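You operate a simulated robot arm through the tools that you are given. There is no shell and no other tool.

You run a simulated robot arm. Do the job below in one go: nothing can be reset, and whatever is moved stays where it is left.

JOB
Score the cream sheet at 100 and 180 mm and fold it at both.
Fine: rub the fold at 180 mm flat; leave the white board's guide shut; use the teal tool and stand it back in its cup.

Only the result counts: the job must be done as asked and must still hold three seconds after the hand-in. Knocking over, shifting, dropping, spilling or breaking anything else fails it. Flat cloth is picked up by pressing the open fingertips on it (5 to 10 N) and closing them slowly along it; thin cloth reads only 2 to 8 mm in the jaws.

ROBOT AND FRAMES
A 6-joint arm with a two-finger gripper, fixed in place. Base frame: the origin is at the foot of the arm, x ahead of it, y to its left, z up; the work surface is at about z = 0.75. Units: m, degrees, N and s.
With the tool pointing down near the work surface it reaches from about 0.3 to 0.74 m from the base axis. Its first joint turns from -166.0 to 166.0 degrees. Payload 1.57 kg.
Tool frame: the origin (TCP) lies between the finger pads and is the grasp point; the fingertips stand 0.021 m ahead of it; z points along the fingers, y is the line along which they close. The gripper opens to 0.07 m. The gripper's body begins 0.05 m behind the TCP.
Orientation is that of the tool frame in the base frame, as a unit quaternion [w, x, y, z]. With the fingers straight down and closing along the base's y, the tool's x points along the base's -x, its y along +y and its z along -z.

CONTROLS
- The arm moves only by the tool move_arm. Its argument "steps" is a list of rows, each a list of 7 numbers: the shift along the base's x, y, z in m, then the turn, a rotation vector about the base's x, y, z in degrees, then the finger opening in m, from 0 to 0.07. In form: [[tx, ty, tz, rx, ry, rz, claw], ...]. A call has 1 to 20 rows; each row shifts and turns the commanded pose from where the row before left it. A row lasts 0.2 s, in which the tool goes at most 0.05 m and 8.6 degrees; a call with a longer step from one row to the next is refused whole, and so is a gripper value outside its range. A pose out of reach is approached as far as the arm can. The call stops where the force on the tool passes 40 N (or 10 N more than at its start, if that is more) or the arm is blocked; 0.2 s more then pass. Each finger halts on what it meets, pressing with about 30 N; the grip force reading is that of the motor and also rises with nothing between the fingers. The clock runs only during rows and for 0.2 s after the last one: add rows that do not move to give the fingers time. The reply holds the time, the measured pose of the TCP, the force on the tool along the base axes, the opening and the grip force, in the units named above and with some noise, with the torque about the TCP (base axes, N m) and any sound that the robot's microphone picked up, and new pictures: "show" is both (left out), scene, wrist or none.
- Cameras (640 x 400 px; columns grow to the right, rows downward): "scene" is fixed at [0.2199, 0.6479, 1.4176]; the picture's right is [-0.93, -0.37, 0.00], its down [-0.30, 0.75, -0.59] and it looks along [0.22, -0.55, -0.81] (base axes); focal length 214 px, centre (320, 200). "wrist" rides on the gripper at [0.079, 0.004, -0.081] in the tool frame; the picture's right is [-0.05, 1.00, 0.00], its down [-0.67, -0.04, -0.75] and it looks along [-0.74, -0.04, 0.67] (tool axes); focal length 256 px, centre (320, 200). There is no depth. A picture from a camera that has moved, and an enlarged one, comes with that camera's place and axes in the base frame and with its lens.
- zoom(camera, box): a new picture of the part [left, top, right, bottom] of that camera's present view, enlarged. No time passes.
- close_job(): hands the job in; it is judged then, once.

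Nothing tells you positions but the pictures and the camera data. Unless the task says otherwise, let go and move clear before handing in.

The tools are called after "Call:" as a command line: name --pt "numbers of a row" for each row, then --argument value for the rest, lists and objects as JSON in quotes. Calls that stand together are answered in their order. move_arm: Moves the arm, as the interface text tells. Its arguments: {"type":"object","properties":{"steps":{"type":"array","items":{"type":"array","items":{"type":"number"}}},"show":{"type":"string","enum":["both","scene","wrist","none"]}},"required":["steps"]} The other tools are called the same way: zoom (camera, box) takes an enlarged picture of a part of a camera's view; close_job () hands the job in.

At the start:

```text
t: 0.0
tcp_pos: [0.4495, 0.18, 1.1531]
tool_rot: [-0.001, 0.0, 1.0, -0.001]
ft_force: [0.1, 1.0, -0.5]
ft_torque: [0.02, 0.02, 0.03]
finger_gap: 0.0699
finger_force: 0.0
```

scene: 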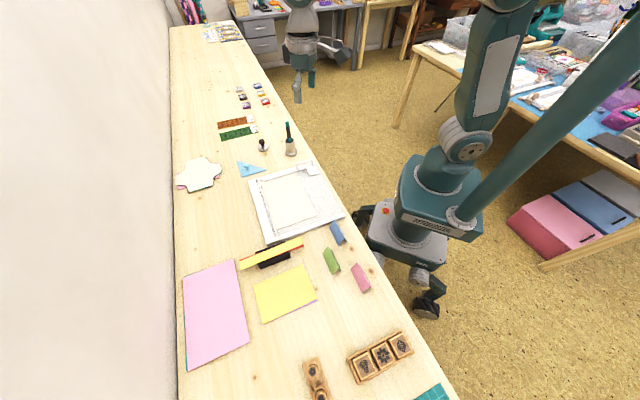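
wrist: 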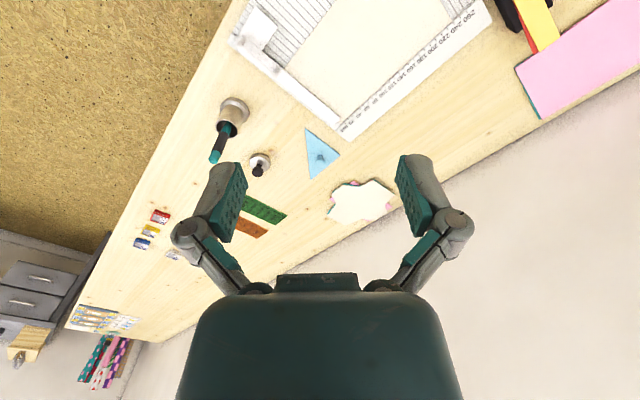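

I see a bench with a white scoring board that has a cream sheet on it, a teal tool standing in a cup, and several other items. I'll look closer before moving anything.

Call:
zoom --camera "scene" --box '[230, 150, 360, 250]'

Call:
zoom --camera "scene" --box '[170, 80, 320, 200]'

Call:
zoom --camera "wrist" --box '[200, 0, 520, 200]'

Call:
zoom --camera "scene" --box '[170, 220, 390, 370]'

```text
4.00 times, centred on (295, 200) of scene
camera zoom: at [0.2199, 0.6479, 1.4176], right [-0.93, -0.37, 0.0], down [-0.3, 0.75, -0.59], along [0.22, -0.55, -0.81], focal length 858 px, centre (420, 200)
```

zoom: 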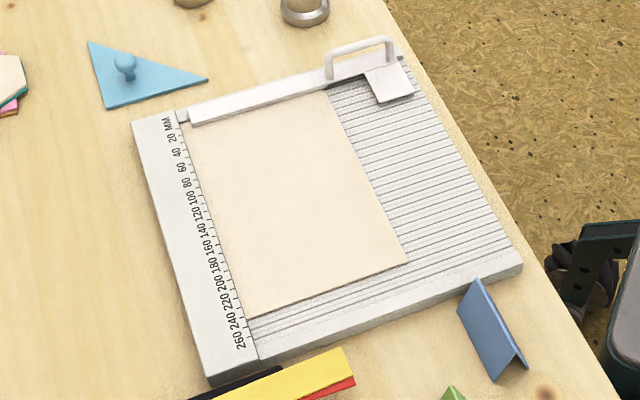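

```text
3.33 times, centred on (245, 140) of scene
camera zoom: at [0.2199, 0.6479, 1.4176], right [-0.93, -0.37, 0.0], down [-0.3, 0.75, -0.59], along [0.22, -0.55, -0.81], focal length 715 px, centre (570, 400)
```

zoom: 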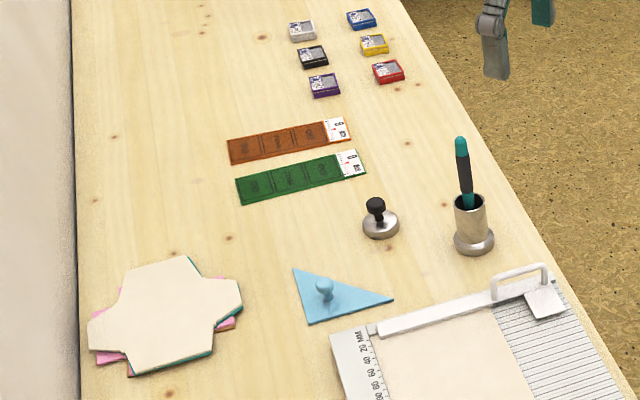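

```text
2.00 times, centred on (360, 100) of wrist
camera zoom: at [0.3696, 0.1837, 1.2356], right [0.05, 1.0, 0.0], down [0.67, -0.03, 0.74], along [0.74, -0.04, -0.67], focal length 512 px, centre (240, 400)
```

zoom: 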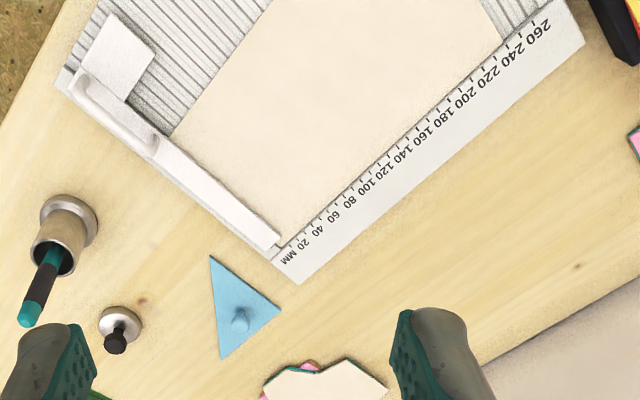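

```text
2.67 times, centred on (280, 295) of scene
camera zoom: at [0.2199, 0.6479, 1.4176], right [-0.93, -0.37, 0.0], down [-0.3, 0.75, -0.59], along [0.22, -0.55, -0.81], focal length 572 px, centre (427, -53)
```

zoom: 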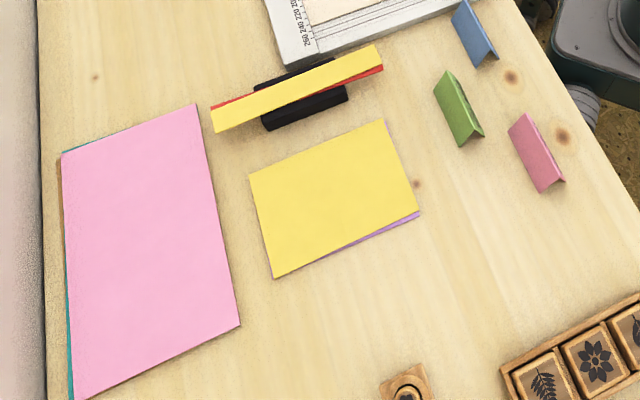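

The board appears rotated about 45° with its centre near (0.49, 0.235). The cup with the teal tool is near (0.62, 0.0). I'll move the wrist camera over the board for a closer look.

Call:
move_arm --pt "-0.0125 0.0175 -0.0275 0 7.5 0 0.07" --pt "-0.0125 0.0175 -0.0275 0 7.5 0 0.07" --pt "-0.0125 0.0175 -0.0275 0 7.5 0 0.07" --pt "-0.0125 0.0175 -0.0275 0 7.5 0 0.07" --pt "0 0 0 0 0 0 0.07" --show "both"

```text
t: 1.2
tcp_pos: [0.3972, 0.2496, 1.0422]
tool_rot: [-0.26, 0.001, 0.966, 0.0]
ft_force: [-0.8, 0.3, 0.1]
ft_torque: [-0.02, -0.02, 0.05]
finger_gap: 0.0702
finger_force: 0.0
camera wrist: at [0.3695, 0.2535, 1.1534], right [0.05, 1.0, -0.03], down [0.95, -0.04, 0.31], along [0.31, -0.04, -0.95], focal length 256 px, centre (320, 200)
```

scene: 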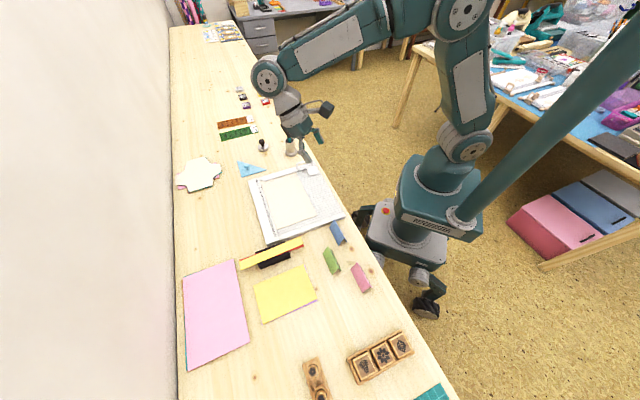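
wrist: 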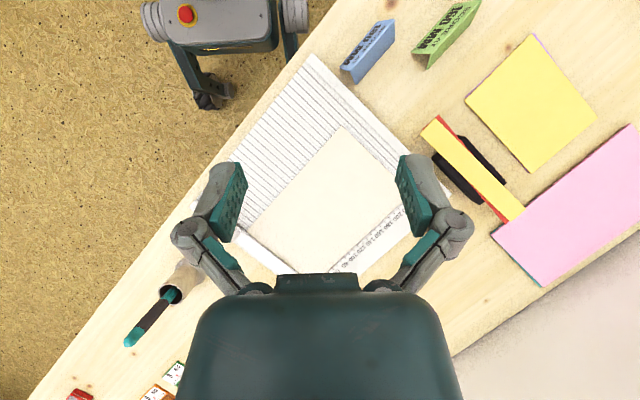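

The board, cream sheet, tent labels and cup are visible. I'll zoom in for detail, including the labels on the tents.

Call:
zoom --camera "wrist" --box '[180, 40, 460, 290]'

Call:
zoom --camera "wrist" --box '[320, 0, 500, 90]'

Call:
zoom --camera "scene" --box '[240, 150, 350, 250]'

Call:
zoom --camera "wrist" --box '[100, 220, 260, 400]'

```text
1.60 times, centred on (320, 165) of wrist
camera zoom: at [0.3695, 0.2535, 1.1534], right [0.05, 1.0, -0.03], down [0.95, -0.04, 0.31], along [0.31, -0.04, -0.95], focal length 410 px, centre (320, 256)
```

zoom: 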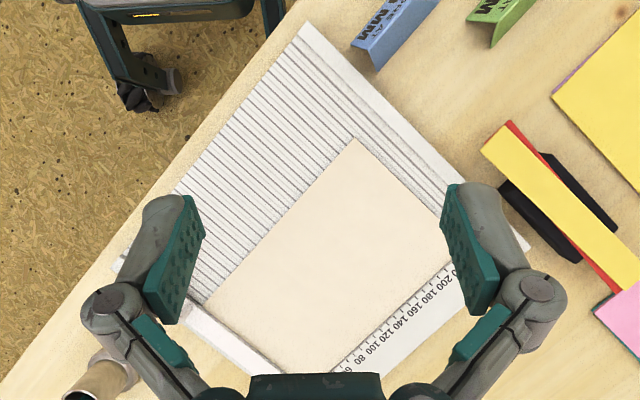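

```text
3.56 times, centred on (410, 45) of wrist
camera zoom: at [0.3695, 0.2535, 1.1534], right [0.05, 1.0, -0.03], down [0.95, -0.04, 0.31], along [0.31, -0.04, -0.95], focal length 910 px, centre (0, 751)
```

zoom: 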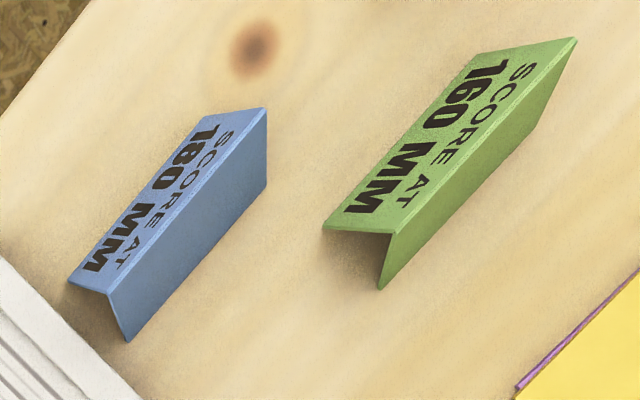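

```text
4.00 times, centred on (295, 200) of scene
camera zoom: at [0.2199, 0.6479, 1.4176], right [-0.93, -0.37, 0.0], down [-0.3, 0.75, -0.59], along [0.22, -0.55, -0.81], focal length 858 px, centre (420, 200)
```

zoom: 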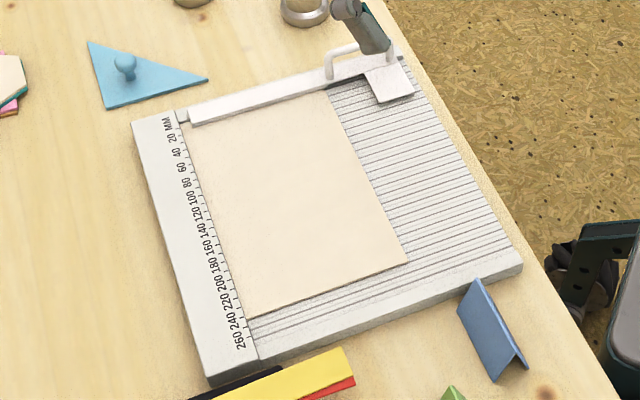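

```text
2.22 times, centred on (180, 310) of wrist
camera zoom: at [0.3695, 0.2535, 1.1534], right [0.05, 1.0, -0.03], down [0.95, -0.04, 0.31], along [0.31, -0.04, -0.95], focal length 569 px, centre (631, -44)
```

zoom: 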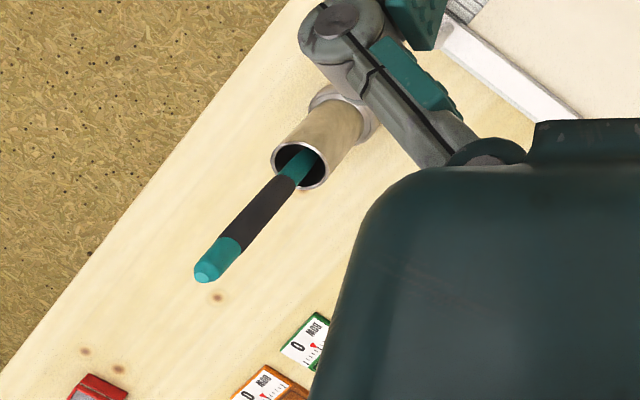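

The grooved board's ruler runs from 0 at the bar with the handle to 260 at the far end. The teal stylus stands upright in the cup, and the tents are labels I should leave alone. Next I'll look at the bar and handle from close by.

Call:
move_arm --pt "0.037 -0.018 -0.012 0 0 0 0.07" --pt "0.037 -0.018 -0.012 0 0 0 0.07" --pt "0.037 -0.018 -0.012 0 0 0 0.07" --pt "0.037 -0.018 -0.012 0 0 0 0.07" --pt "0.037 -0.018 -0.012 0 0 0 0.07" --pt "0.037 -0.018 -0.012 0 0 0 0.07" --pt "0 0 0 0 0 0 0.07" --show "both"

```text
t: 2.8
tcp_pos: [0.6193, 0.1401, 0.9705]
tool_rot: [-0.259, 0.0, 0.966, 0.0]
ft_force: [0.2, 0.3, -0.3]
ft_torque: [0.0, 0.02, -0.01]
finger_gap: 0.0699
finger_force: 0.1
out of reach, approached as far as the arm can: row 6
camera wrist: at [0.5901, 0.1432, 1.0806], right [0.05, 1.0, -0.03], down [0.95, -0.04, 0.31], along [0.31, -0.04, -0.95], focal length 256 px, centre (320, 200)
```

scene: 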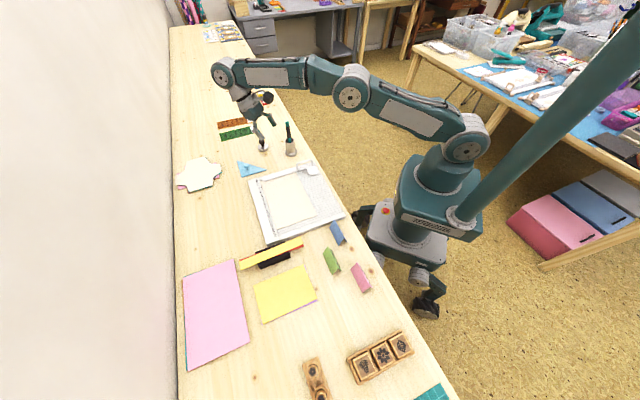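
wrist: 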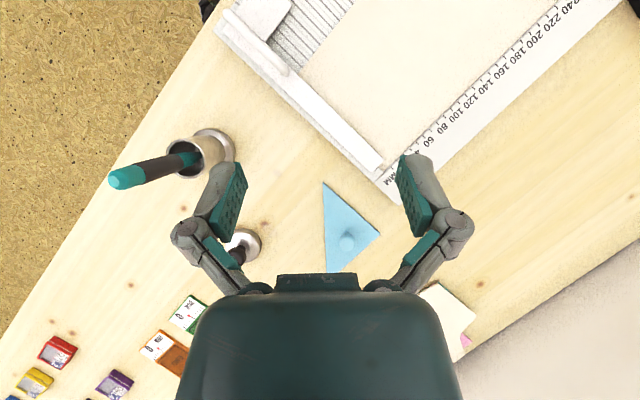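

Call:
zoom --camera "wrist" --box '[200, 0, 420, 200]'

Call:
zoom --camera "wrist" --box '[100, 100, 260, 220]'

Call:
zoom --camera "wrist" --box '[370, 0, 640, 200]'

```text
2.00 times, centred on (310, 100) of wrist
camera zoom: at [0.5901, 0.1432, 1.0806], right [0.05, 1.0, -0.03], down [0.95, -0.04, 0.31], along [0.31, -0.04, -0.95], focal length 512 px, centre (340, 400)
```

zoom: 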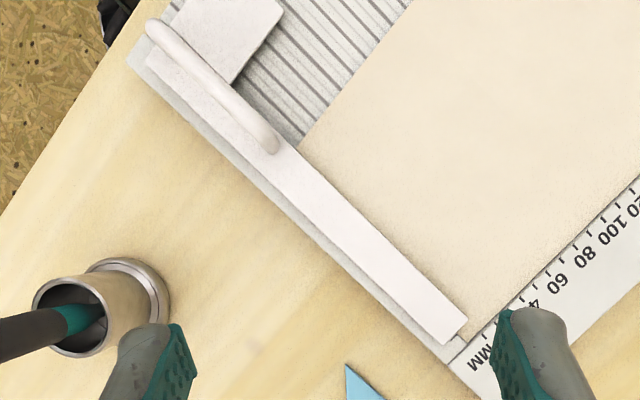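

```text
3.33 times, centred on (180, 160) of wrist
camera zoom: at [0.5901, 0.1432, 1.0806], right [0.05, 1.0, -0.03], down [0.95, -0.04, 0.31], along [0.31, -0.04, -0.95], focal length 853 px, centre (787, 333)
```

zoom: 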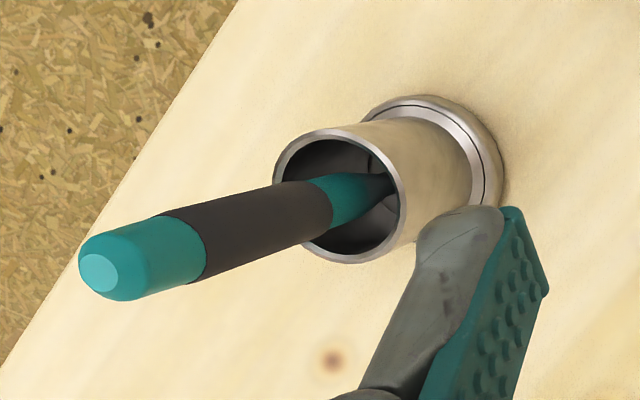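

```text
2.00 times, centred on (505, 100) of wrist
camera zoom: at [0.5901, 0.1432, 1.0806], right [0.05, 1.0, -0.03], down [0.95, -0.04, 0.31], along [0.31, -0.04, -0.95], focal length 512 px, centre (-50, 400)
```

zoom: 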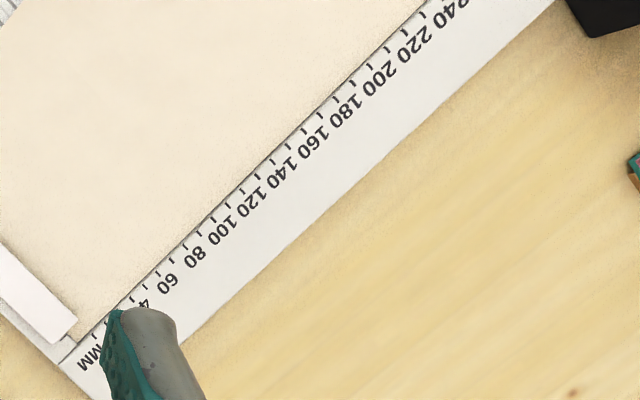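

The bar with the loop handle is the guide, shut over the sheet's 0 mm edge, and the ticks are every 10 mm. I'll square the tool to the grooves (45° yaw) and look closely at the sheet's free end.

Call:
move_arm --pt "-0.0247 0.0254 -0.005 0 -7.5 0 0.07" --pt "-0.0247 0.0254 -0.005 0 -7.5 0 0.07" --pt "-0.0247 0.0254 -0.005 0 -7.5 0 0.07" --pt "-0.0247 0.0254 -0.005 0 -7.5 0 0.07" --pt "-0.0247 0.0254 -0.005 0 0 -7.5 0.07" --pt "-0.0247 0.0254 -0.005 0 0 -7.5 0.07" --pt "-0.0247 0.0254 -0.005 0 0 -7.5 0.07" --pt "-0.0247 0.0254 -0.005 0 0 -7.5 0.07" --pt "-0.0247 0.0254 -0.005 0 0 -7.5 0.07" --pt "-0.0247 0.0254 -0.005 0 0 -7.5 0.07" --pt "0 0 0 0 0 0 0.07" --show "both"

```text
t: 5.2
tcp_pos: [0.3699, 0.3946, 0.9214]
tool_rot: [-0.001, 0.384, 0.923, -0.001]
ft_force: [1.0, -0.3, 0.0]
ft_torque: [0.03, -0.02, -0.01]
finger_gap: 0.0698
finger_force: 0.0
camera wrist: at [0.3171, 0.4537, 1.003], right [0.74, 0.67, 0.0], down [0.45, -0.5, 0.74], along [0.5, -0.56, -0.67], focal length 256 px, centre (320, 200)
```

scene: 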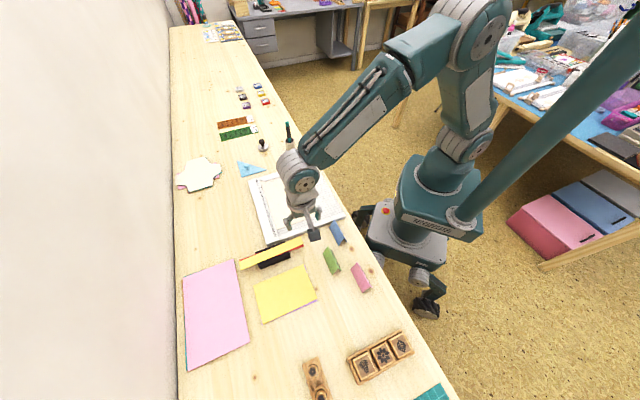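
wrist: 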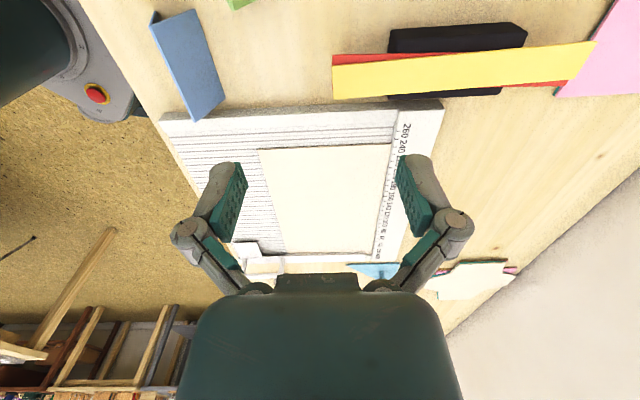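

Call:
zoom --camera "wrist" --box '[220, 90, 440, 230]'

Call:
zoom --camera "wrist" --box '[360, 100, 440, 170]'

Call:
zoom --camera "wrist" --box '[230, 130, 310, 190]'

```text
2.86 times, centred on (330, 160) of wrist
camera zoom: at [0.3171, 0.4537, 1.003], right [0.74, 0.67, 0.0], down [0.45, -0.5, 0.74], along [0.5, -0.56, -0.67], focal length 731 px, centre (291, 314)
```

zoom: 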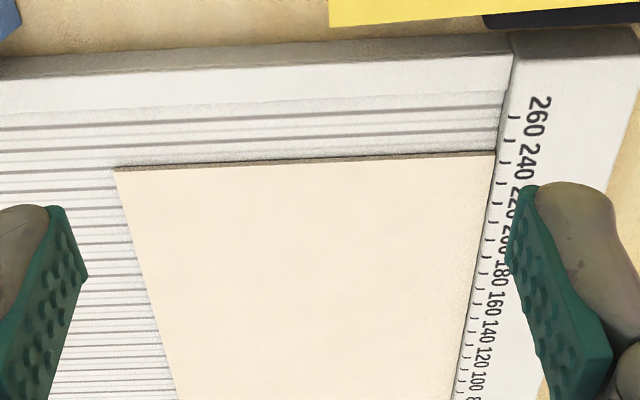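

```text
5.71 times, centred on (400, 135) of wrist
camera zoom: at [0.3171, 0.4537, 1.003], right [0.74, 0.67, 0.0], down [0.45, -0.5, 0.74], along [0.5, -0.56, -0.67], focal length 1463 px, centre (-137, 571)
```

zoom: 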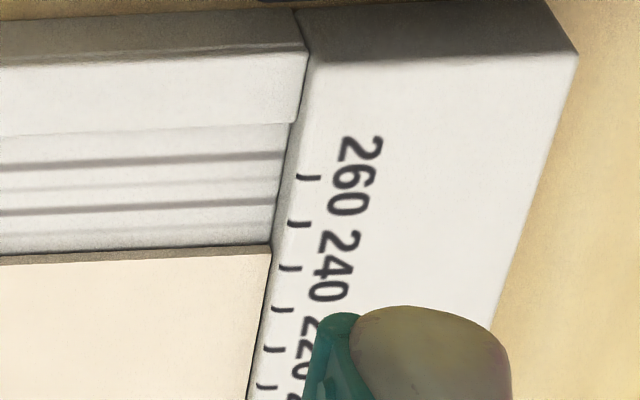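

```text
6.67 times, centred on (270, 160) of wrist
camera zoom: at [0.3171, 0.4537, 1.003], right [0.74, 0.67, 0.0], down [0.45, -0.5, 0.74], along [0.5, -0.56, -0.67], focal length 1707 px, centre (653, 467)
```

zoom: 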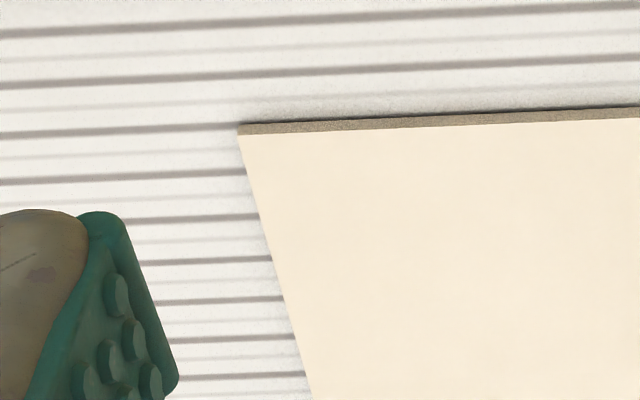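

The sheet's free edge sits near the 245 mm tick, the ruler top is at about z = 0.772, and the grooves run along about (-0.70, -0.71). I'll move above the cup to locate the teal stylus precisely.

Call:
move_arm --pt "0.024 -0.0385 0.006 0 0 0 0.07" --pt "0.024 -0.0385 0.006 0 0 0 0.07" --pt "0.024 -0.0385 0.006 0 0 0 0.07" --pt "0.024 -0.0385 0.006 0 0 0 0.07" --pt "0.024 -0.0385 0.006 0 0 0 0.07" --pt "0.024 -0.0385 0.006 0 0 0 0.07" --pt "0.024 -0.0385 0.006 0 0 0 0.07" --pt "0.024 -0.0385 0.006 0 0 0 0.07" --pt "0.024 -0.0385 0.006 0 0 0 0.07" --pt "0.024 -0.0385 0.006 0 0 0 0.07" --pt "0 0 0 0 0 0 0.07" --show "both"

```text
t: 7.6
tcp_pos: [0.6095, 0.0095, 0.9815]
tool_rot: [0.0, 0.382, 0.924, -0.001]
ft_force: [0.4, 1.1, 0.6]
ft_torque: [-0.03, -0.02, -0.01]
finger_gap: 0.0701
finger_force: 0.1
camera wrist: at [0.5566, 0.068, 1.0626], right [0.74, 0.67, 0.0], down [0.45, -0.5, 0.74], along [0.5, -0.55, -0.67], focal length 256 px, centre (320, 200)
```

scene: 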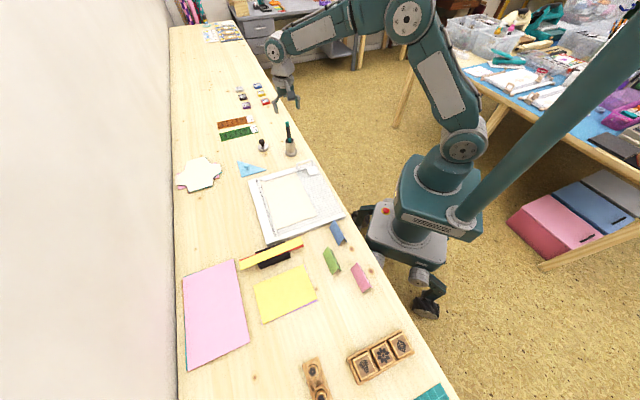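
wrist: 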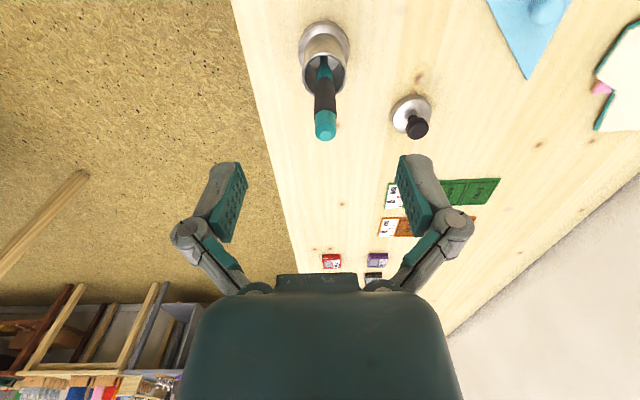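

Call:
zoom --camera "wrist" --box '[270, 10, 380, 150]'

Call:
zoom --camera "scene" --box '[250, 110, 330, 170]'

```text
2.86 times, centred on (325, 80) of wrist
camera zoom: at [0.5566, 0.068, 1.0626], right [0.74, 0.67, 0.0], down [0.45, -0.5, 0.74], along [0.5, -0.55, -0.67], focal length 731 px, centre (306, 543)
```

zoom: 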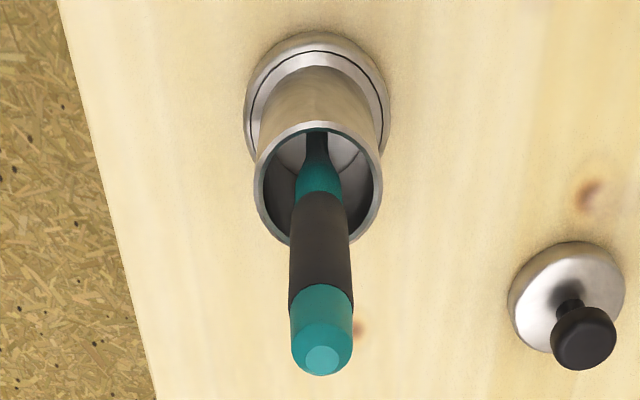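

```text
6.67 times, centred on (290, 140) of scene
camera zoom: at [0.2199, 0.6479, 1.4176], right [-0.93, -0.37, 0.0], down [-0.3, 0.75, -0.59], along [0.22, -0.55, -0.81], focal length 1430 px, centre (520, 600)
```

zoom: 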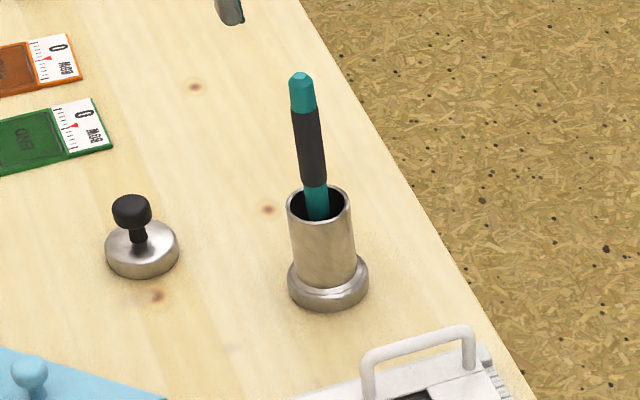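

The stylus stands vertically in the cup near (0.622, 0.000), with its top at about z = 0.918 and the cup rim at about 0.817. I'll centre above it and go partway down to check alignment.

Call:
move_arm --pt "0.0125 -0.0095 0 0 0 0 0.07" --pt "0 0 -0.02 0 0 0 0.07" --pt "0 0 -0.02 0 0 0 0.07" --pt "0 0 0 0 0 0 0.07" --show "both"

```text
t: 8.6
tcp_pos: [0.6227, -0.0009, 0.9417]
tool_rot: [0.0, 0.383, 0.924, 0.0]
ft_force: [0.2, 0.7, 0.1]
ft_torque: [0.02, 0.01, 0.01]
finger_gap: 0.0699
finger_force: 0.0
camera wrist: at [0.5694, 0.0584, 1.0232], right [0.74, 0.67, 0.0], down [0.45, -0.5, 0.74], along [0.5, -0.55, -0.67], focal length 256 px, centre (320, 200)
```

scene: 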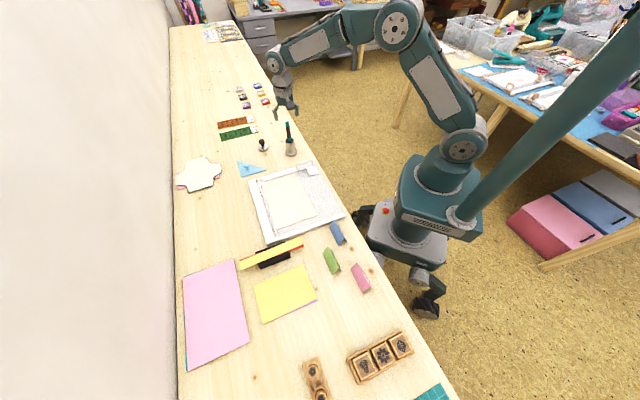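
wrist: 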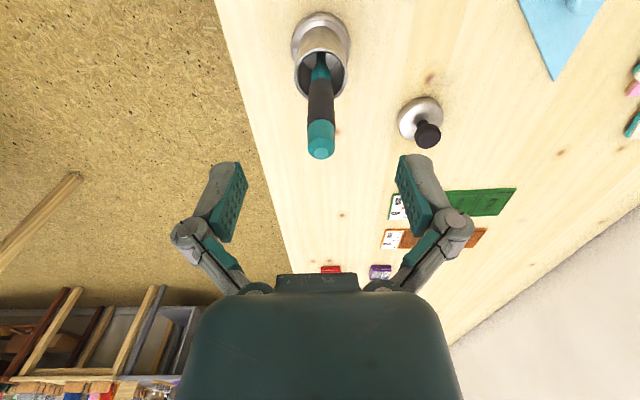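

The stylus is centred under the tool axis, so I'll descend to z ≈ 0.876 and close gently on its dark grip.

Call:
move_arm --pt "0 0 -0.0165 0 0 0 0.07" --pt "0 0 -0.0165 0 0 0 0.07" --pt "0 0 -0.0165 0 0 0 0.07" --pt "0 0 -0.016 0 0 0 0.07" --pt "0 0 0 0 0 0 0.05" --pt "0 0 0 0 0 0 0.035" --pt "0 0 0 0 0 0 0.025" --pt "0 0 0 0 0 0 0.018" --pt "0 0 0 0 0 0 0.012" --pt "0 0 0 0 0 0 0.005" --pt "0 0 0 0 0 0 0.0" --pt "0 0 0 0 0 0 0.0" --show "both"

```text
t: 11.2
tcp_pos: [0.6225, -0.0021, 0.8759]
tool_rot: [0.0, 0.383, 0.924, -0.001]
ft_force: [0.1, -0.1, -0.1]
ft_torque: [0.03, -0.02, 0.0]
finger_gap: 0.0155
finger_force: 30.4
camera wrist: at [0.5696, 0.0583, 0.9573], right [0.74, 0.67, 0.0], down [0.45, -0.5, 0.74], along [0.5, -0.55, -0.67], focal length 256 px, centre (320, 200)
```

scene: 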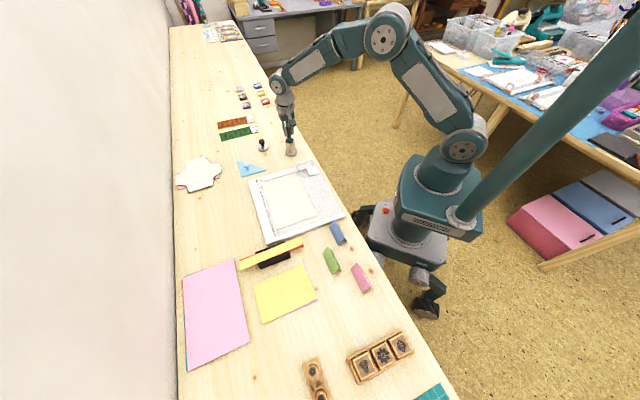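
wrist: 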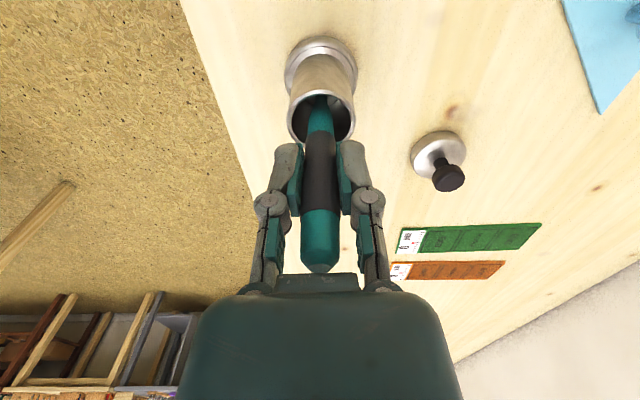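

The stylus is held (gap 15.5 mm) at TCP (0.6225, -0.002, 0.876), which is also the pose for putting it back. I'll lift it straight up and check how it sits in the jaws.

Call:
move_arm --pt "0 0 0.02 0 0 0 0" --pt "0 0 0.02 0 0 0 0" --pt "0 0 0.025 0 0 0 0" --pt "0 0 0.03 0 0 0 0" --pt "0 0 0.03 0 0 0 0" --pt "0 0 0 0 0 0 0" --show "both"

Call:
zoom --camera "scene" --box '[250, 60, 330, 170]'

Call:
zoom --camera "wrist" --box '[240, 0, 400, 280]'

```text
t: 12.6
tcp_pos: [0.6222, -0.0001, 1.0008]
tool_rot: [-0.001, 0.382, 0.924, -0.001]
ft_force: [-0.4, 0.3, -0.7]
ft_torque: [0.02, -0.02, 0.04]
finger_gap: 0.0156
finger_force: 30.0
camera wrist: at [0.5695, 0.0586, 1.0823], right [0.74, 0.67, 0.0], down [0.45, -0.5, 0.74], along [0.5, -0.55, -0.67], focal length 256 px, centre (320, 200)
```

scene: 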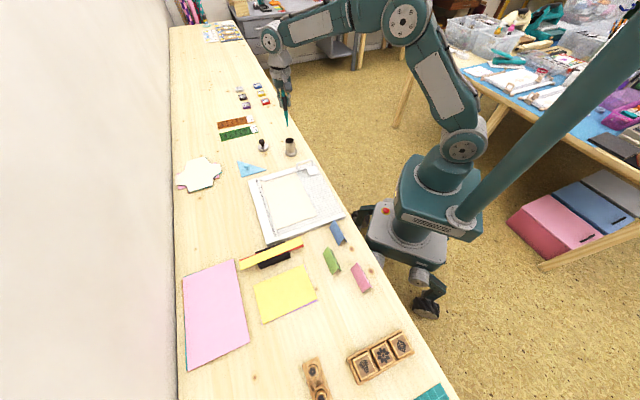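
wrist: 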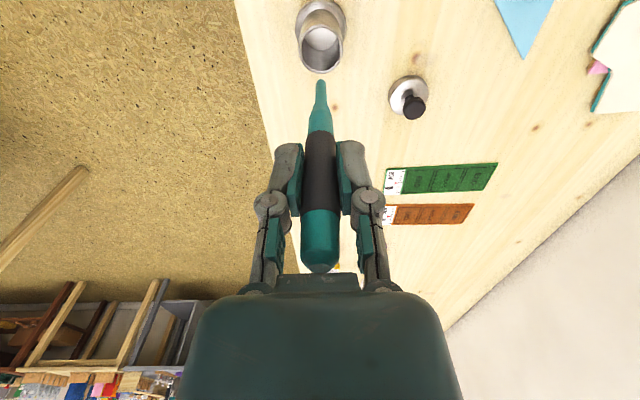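

```text
3.64 times, centred on (290, 115) of scene
camera zoom: at [0.2199, 0.6479, 1.4176], right [-0.93, -0.37, 0.0], down [-0.3, 0.75, -0.59], along [0.22, -0.55, -0.81], focal length 780 px, centre (429, 509)
```

zoom: 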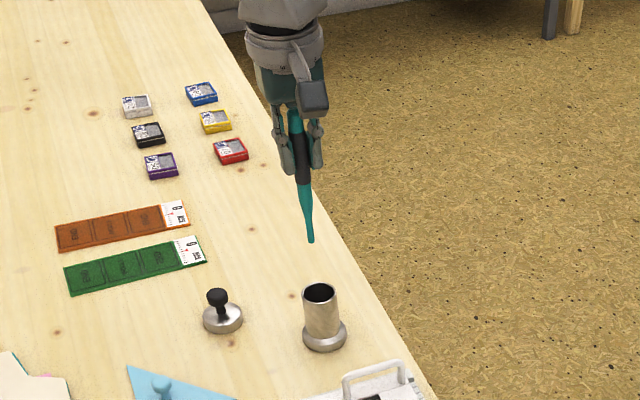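

```text
1.43 times, centred on (320, 140) of wrist
camera zoom: at [0.5695, 0.0586, 1.0823], right [0.74, 0.67, 0.0], down [0.45, -0.5, 0.74], along [0.5, -0.55, -0.67], focal length 366 px, centre (320, 286)
```

zoom: 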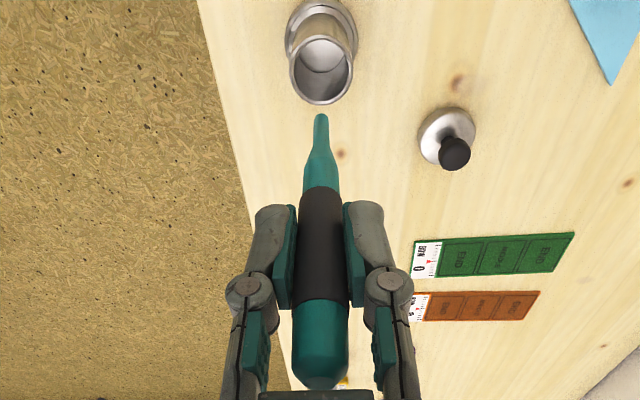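

The stylus is straight in the jaws, with its tip about 0.105 m ahead of the TCP. I'll carry it to hover over the 100 mm groove at the ruler side and check alignment against the ticks.

Call:
move_arm --pt "-0.0062 0.0457 0 0 0 0 0" --pt "-0.0062 0.0457 0 0 0 0 0" --pt "-0.0062 0.0457 0 0 0 0 0" --pt "-0.0062 0.0457 0 0 0 0 0" --pt "-0.0062 0.0457 0 0 0 0 0" --pt "-0.0062 0.0457 0 0 0 0 0" --pt "0 0 -0.03 0 0 0 0" --pt "0 0 -0.03 0 0 0 0" --pt "0 0 -0.03 0 0 0 0" --pt "0 0 0 0 0 0 0" --show "both"

Call:
zoom --camera "wrist" --box '[200, 0, 440, 150]'

Call:
zoom --camera "scene" --box '[220, 120, 360, 260]'

```text
t: 14.8
tcp_pos: [0.5862, 0.2752, 0.91]
tool_rot: [-0.001, 0.383, 0.924, -0.001]
ft_force: [-0.2, 0.9, 0.5]
ft_torque: [-0.03, 0.01, -0.02]
finger_gap: 0.0154
finger_force: 29.6
camera wrist: at [0.5328, 0.3335, 0.9919], right [0.74, 0.67, 0.0], down [0.45, -0.5, 0.74], along [0.5, -0.55, -0.67], focal length 256 px, centre (320, 200)
```

scene: 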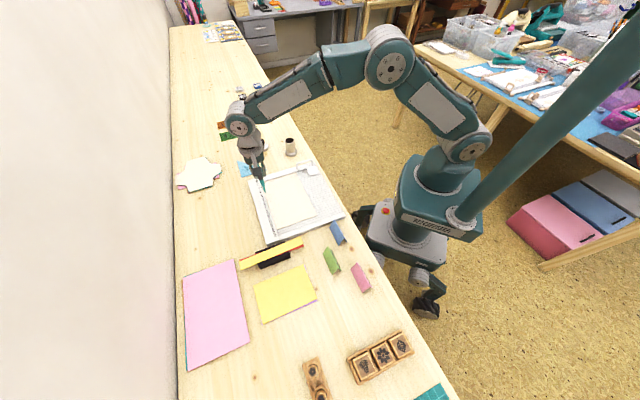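
wrist: 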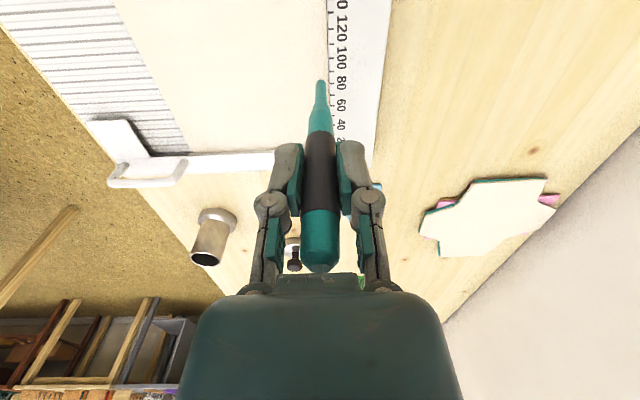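

```text
2.67 times, centred on (320, 75) of wrist
camera zoom: at [0.5328, 0.3335, 0.9919], right [0.74, 0.67, 0.0], down [0.45, -0.5, 0.74], along [0.5, -0.55, -0.67], focal length 683 px, centre (320, 533)
```

zoom: 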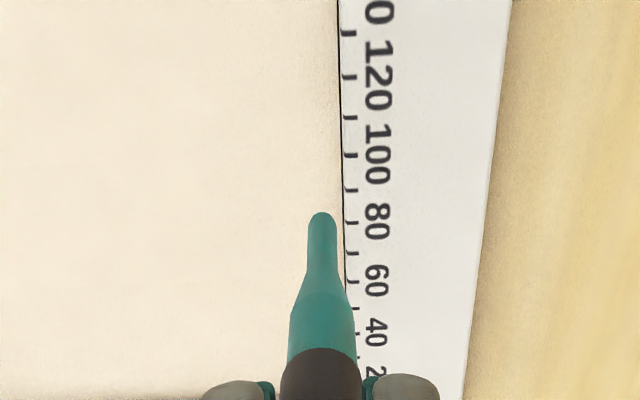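

```text
2.86 times, centred on (290, 190) of scene
camera zoom: at [0.2199, 0.6479, 1.4176], right [-0.93, -0.37, 0.0], down [-0.3, 0.75, -0.59], along [0.22, -0.55, -0.81], focal length 613 px, centre (406, 229)
```

zoom: 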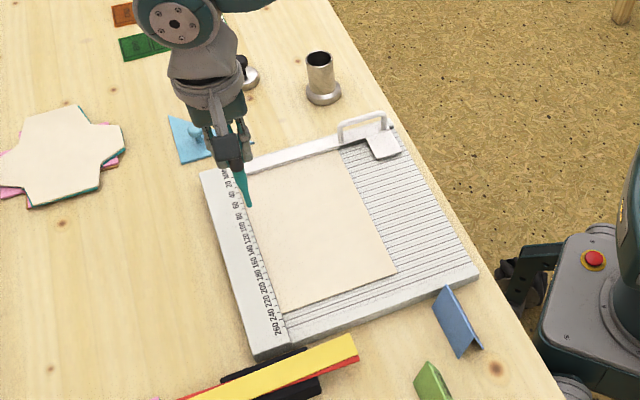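

The tip is at about 97 mm by calculation and 7 mm in from the ruler. I'll shift it onto the 100 mm line and lower it close to the sheet to check against the tick.

Call:
move_arm --pt "-0.0004 0.0034 -0.012 0 0 0 0" --pt "0 0 -0.013 0 0 0 0" --pt "0 0 0 0 0 0 0" --show "wrist"

Call:
zoom --camera "wrist" --box '[280, 40, 380, 110]'

Call:
zoom --camera "scene" --box '[230, 150, 310, 220]'

```text
t: 15.6
tcp_pos: [0.5844, 0.277, 0.8835]
tool_rot: [0.0, 0.382, 0.924, -0.001]
ft_force: [-0.3, -0.4, 0.0]
ft_torque: [0.0, 0.0, -0.02]
finger_gap: 0.0155
finger_force: 29.8
camera wrist: at [0.5324, 0.3367, 0.9667], right [0.74, 0.67, 0.0], down [0.45, -0.5, 0.74], along [0.5, -0.55, -0.67], focal length 256 px, centre (320, 200)
```

wrist: 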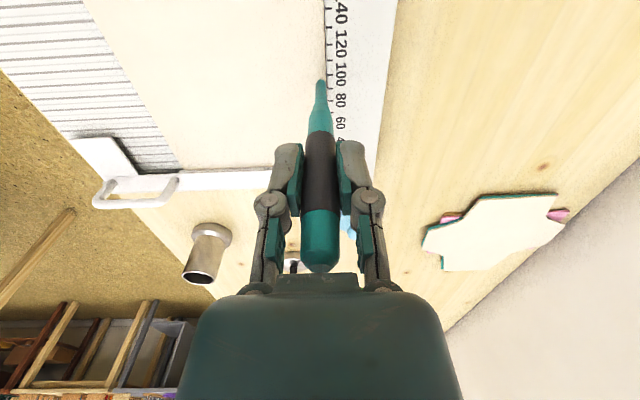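

```text
5.71 times, centred on (330, 75) of wrist
camera zoom: at [0.5324, 0.3367, 0.9667], right [0.74, 0.67, 0.0], down [0.45, -0.5, 0.74], along [0.5, -0.55, -0.67], focal length 1463 px, centre (263, 914)
```

zoom: 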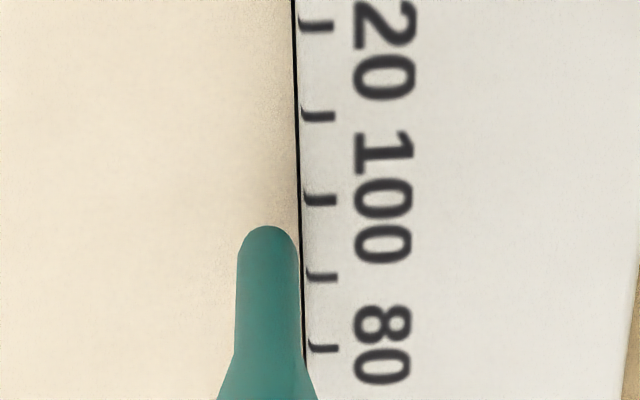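

```text
5.71 times, centred on (270, 185) of scene
camera zoom: at [0.2199, 0.6479, 1.4176], right [-0.93, -0.37, 0.0], down [-0.3, 0.75, -0.59], along [0.22, -0.55, -0.81], focal length 1226 px, centre (606, 286)
```

zoom: 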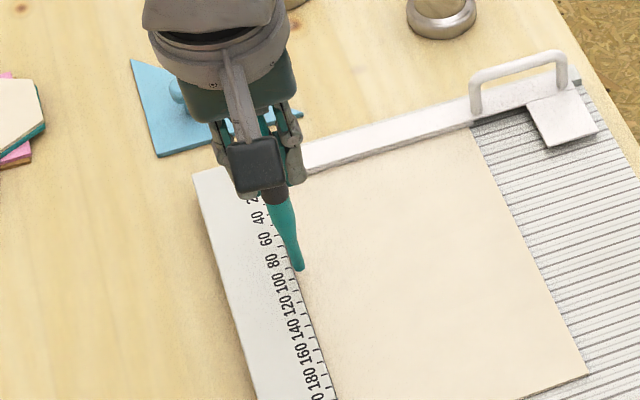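

The tip sits at about 100.5 mm on the ruler and 5 mm inside the sheet's ruler-side edge. I'll lower it in small steps until the force shows contact.

Call:
move_arm --pt "0 0 -0.003 0 0 0 0" --pt "0 0 0 0 0 0 0" --show "none"

Call:
move_arm --pt "0 0 -0.0015 0 0 0 0" --pt "0 0 0 0 0 0 0" --show "none"

Call:
move_arm --pt "0 0 -0.001 0 0 0 0" --pt "0 0 0 0 0 0 0" --show "none"

```text
t: 16.2
tcp_pos: [0.5848, 0.2784, 0.8825]
tool_rot: [-0.001, 0.382, 0.924, -0.001]
ft_force: [0.3, 0.3, 0.3]
ft_torque: [-0.01, 0.01, 0.02]
finger_gap: 0.0155
finger_force: 29.8
```

```text
t: 16.8
tcp_pos: [0.5849, 0.2786, 0.8796]
tool_rot: [-0.001, 0.383, 0.924, 0.0]
ft_force: [-0.2, 0.8, -0.5]
ft_torque: [0.0, 0.03, 0.01]
finger_gap: 0.0155
finger_force: 29.7
```

```text
t: 17.4
tcp_pos: [0.5842, 0.2769, 0.8793]
tool_rot: [0.0, 0.384, 0.924, -0.001]
ft_force: [0.0, 0.3, -0.8]
ft_torque: [0.02, 0.0, -0.03]
finger_gap: 0.0156
finger_force: 30.0
```

No contact yet; continuing in 1 mm steps.

Call:
move_arm --pt "0 0 -0.001 0 0 0 0" --pt "0 0 0 0 0 0 0" --show "none"

Call:
move_arm --pt "0 0 -0.001 0 0 0 0" --pt "0 0 0 0 0 0 0" --show "none"

Call:
move_arm --pt "0 0 -0.001 0 0 0 0" --pt "0 0 0 0 0 0 0" --show "none"

```text
t: 18.0
tcp_pos: [0.5839, 0.2773, 0.8782]
tool_rot: [0.0, 0.382, 0.924, -0.001]
ft_force: [-0.1, -0.6, -0.1]
ft_torque: [0.01, 0.0, -0.01]
finger_gap: 0.0154
finger_force: 30.2
```

```text
t: 18.6
tcp_pos: [0.5846, 0.2772, 0.8783]
tool_rot: [0.001, 0.383, 0.924, 0.0]
ft_force: [0.6, 0.7, 1.2]
ft_torque: [0.02, 0.01, 0.02]
finger_gap: 0.0157
finger_force: 30.3
```

```text
t: 19.2
tcp_pos: [0.5847, 0.2775, 0.8781]
tool_rot: [0.0, 0.382, 0.924, 0.0]
ft_force: [-0.7, -0.1, 8.9]
ft_torque: [0.02, 0.0, 0.0]
finger_gap: 0.0155
finger_force: 29.6
```

The tip is in contact at about 9 N, which is a good scoring force. I'll check its position against the tick before drawing.

Call:
zoom --camera "wrist" --box '[280, 40, 380, 110]'

Call:
zoom --camera "scene" --box '[240, 160, 310, 220]'

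```text
5.71 times, centred on (330, 75) of wrist
camera zoom: at [0.5321, 0.3363, 0.9594], right [0.74, 0.67, 0.0], down [0.45, -0.5, 0.75], along [0.5, -0.55, -0.67], focal length 1463 px, centre (263, 914)
```

zoom: 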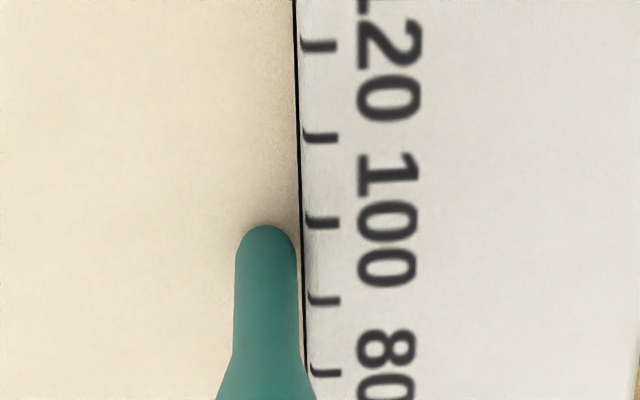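

```text
6.67 times, centred on (275, 190) of scene
camera zoom: at [0.2199, 0.6479, 1.4176], right [-0.93, -0.37, 0.0], down [-0.3, 0.75, -0.59], along [0.22, -0.55, -0.81], focal length 1430 px, centre (620, 267)
```

zoom: 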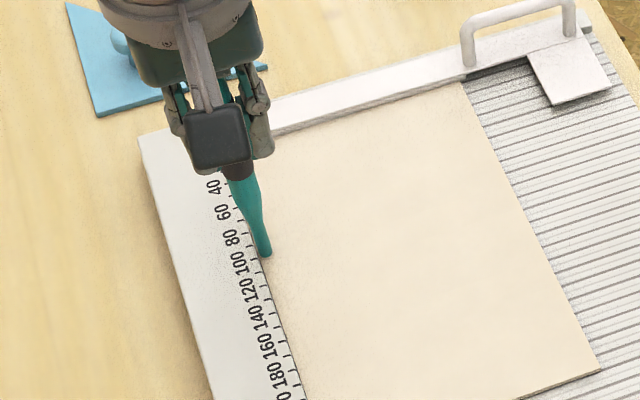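

Call:
zoom --camera "scene" --box '[255, 175, 285, 200]'

Call:
zoom --camera "wrist" --box '[305, 65, 345, 95]'

```text
16.00 times, centred on (270, 188) of scene
camera zoom: at [0.2199, 0.6479, 1.4176], right [-0.93, -0.37, 0.0], down [-0.3, 0.75, -0.59], along [0.22, -0.55, -0.81], focal length 3432 px, centre (1120, 400)
```

zoom: 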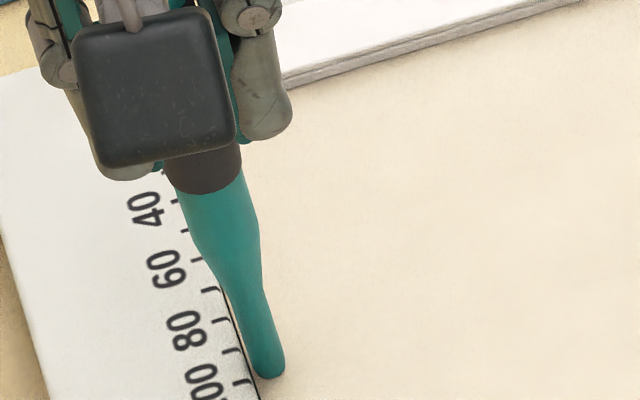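

```text
13.33 times, centred on (325, 80) of wrist
camera zoom: at [0.5321, 0.3363, 0.9594], right [0.74, 0.67, 0.0], down [0.45, -0.5, 0.75], along [0.5, -0.55, -0.67], focal length 3413 px, centre (253, 1800)
```

zoom: 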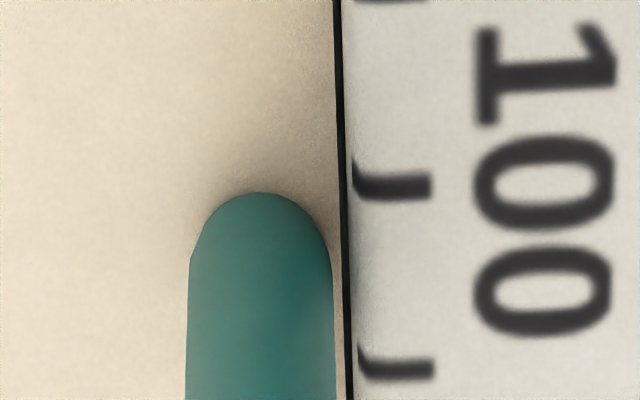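

Both cameras put the contact at about 98.3 mm, a little short. I'll lift slightly, shift about 1.8 mm toward higher mm, press again and re-check.

Call:
move_arm --pt "0 0 0.003 0 0 0 0" --pt "-0.0013 0.0013 0 0 0 0 0" --pt "0 0 -0.0015 0 0 0 0" --pt "0 0 -0.0015 0 0 0 0" --pt "0 0 0 0 0 0 0" --show "none"

Call:
zoom --camera "wrist" --box '[305, 65, 345, 95]'

Call:
zoom --camera "scene" --box '[255, 180, 285, 205]'

```text
t: 20.4
tcp_pos: [0.5842, 0.2786, 0.8778]
tool_rot: [0.001, 0.383, 0.924, -0.001]
ft_force: [-0.7, -0.5, 8.9]
ft_torque: [-0.1, -0.03, -0.01]
finger_gap: 0.0157
finger_force: 30.4
```

```text
13.33 times, centred on (325, 80) of wrist
camera zoom: at [0.5307, 0.3379, 0.9594], right [0.74, 0.67, 0.0], down [0.45, -0.5, 0.75], along [0.5, -0.55, -0.67], focal length 3413 px, centre (253, 1800)
```

zoom: 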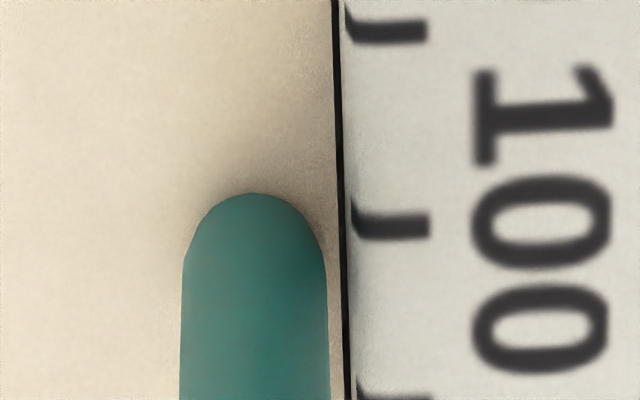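

```text
16.00 times, centred on (270, 192) of scene
camera zoom: at [0.2199, 0.6479, 1.4176], right [-0.93, -0.37, 0.0], down [-0.3, 0.75, -0.59], along [0.22, -0.55, -0.81], focal length 3432 px, centre (1120, 320)
```

zoom: 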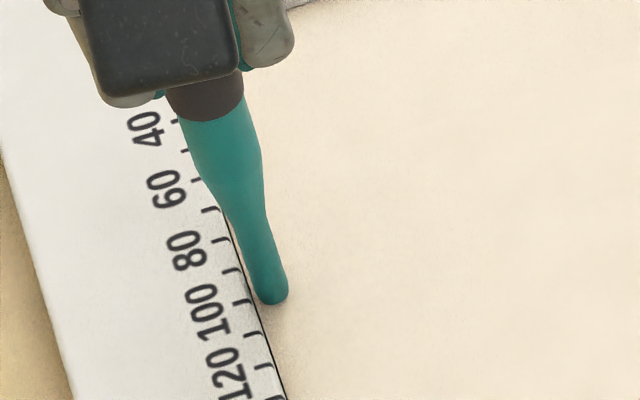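

The contact now reads 100.0 mm in both views at 8.9 N. I'll start the stroke along the groove with a short test segment.

Call:
move_arm --pt "-0.00352 -0.00356 0 0 0 0 0" --pt "-0.00352 -0.00356 0 0 0 0 0" --pt "-0.00352 -0.00356 0 0 0 0 0" --pt "-0.00352 -0.00356 0 0 0 0 0" --show "none"

Call:
zoom --camera "wrist" --box '[290, 50, 370, 110]'

Call:
zoom --camera "scene" --box '[250, 170, 300, 210]'

```text
t: 21.4
tcp_pos: [0.5686, 0.2643, 0.8764]
tool_rot: [0.0, 0.383, 0.924, 0.0]
ft_force: [1.6, 2.3, 9.1]
ft_torque: [0.06, -0.12, -0.02]
finger_gap: 0.0157
finger_force: 29.9
```

```text
6.67 times, centred on (330, 80) of wrist
camera zoom: at [0.5167, 0.3233, 0.959], right [0.74, 0.67, 0.0], down [0.45, -0.5, 0.74], along [0.5, -0.55, -0.67], focal length 1707 px, centre (253, 1000)
```

zoom: 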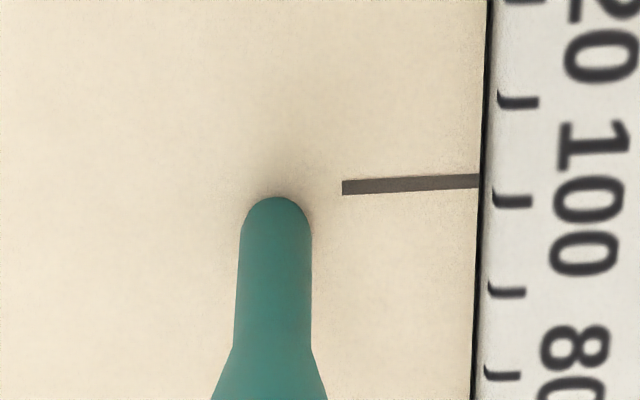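

```text
10.00 times, centred on (275, 190) of scene
camera zoom: at [0.2199, 0.6479, 1.4176], right [-0.93, -0.37, 0.0], down [-0.3, 0.75, -0.59], along [0.22, -0.55, -0.81], focal length 2145 px, centre (770, 300)
```

zoom: 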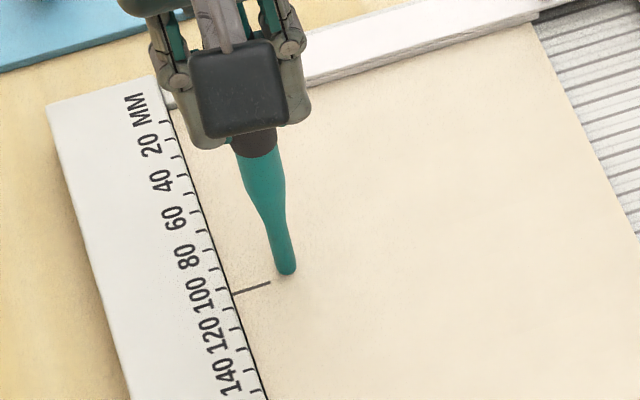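

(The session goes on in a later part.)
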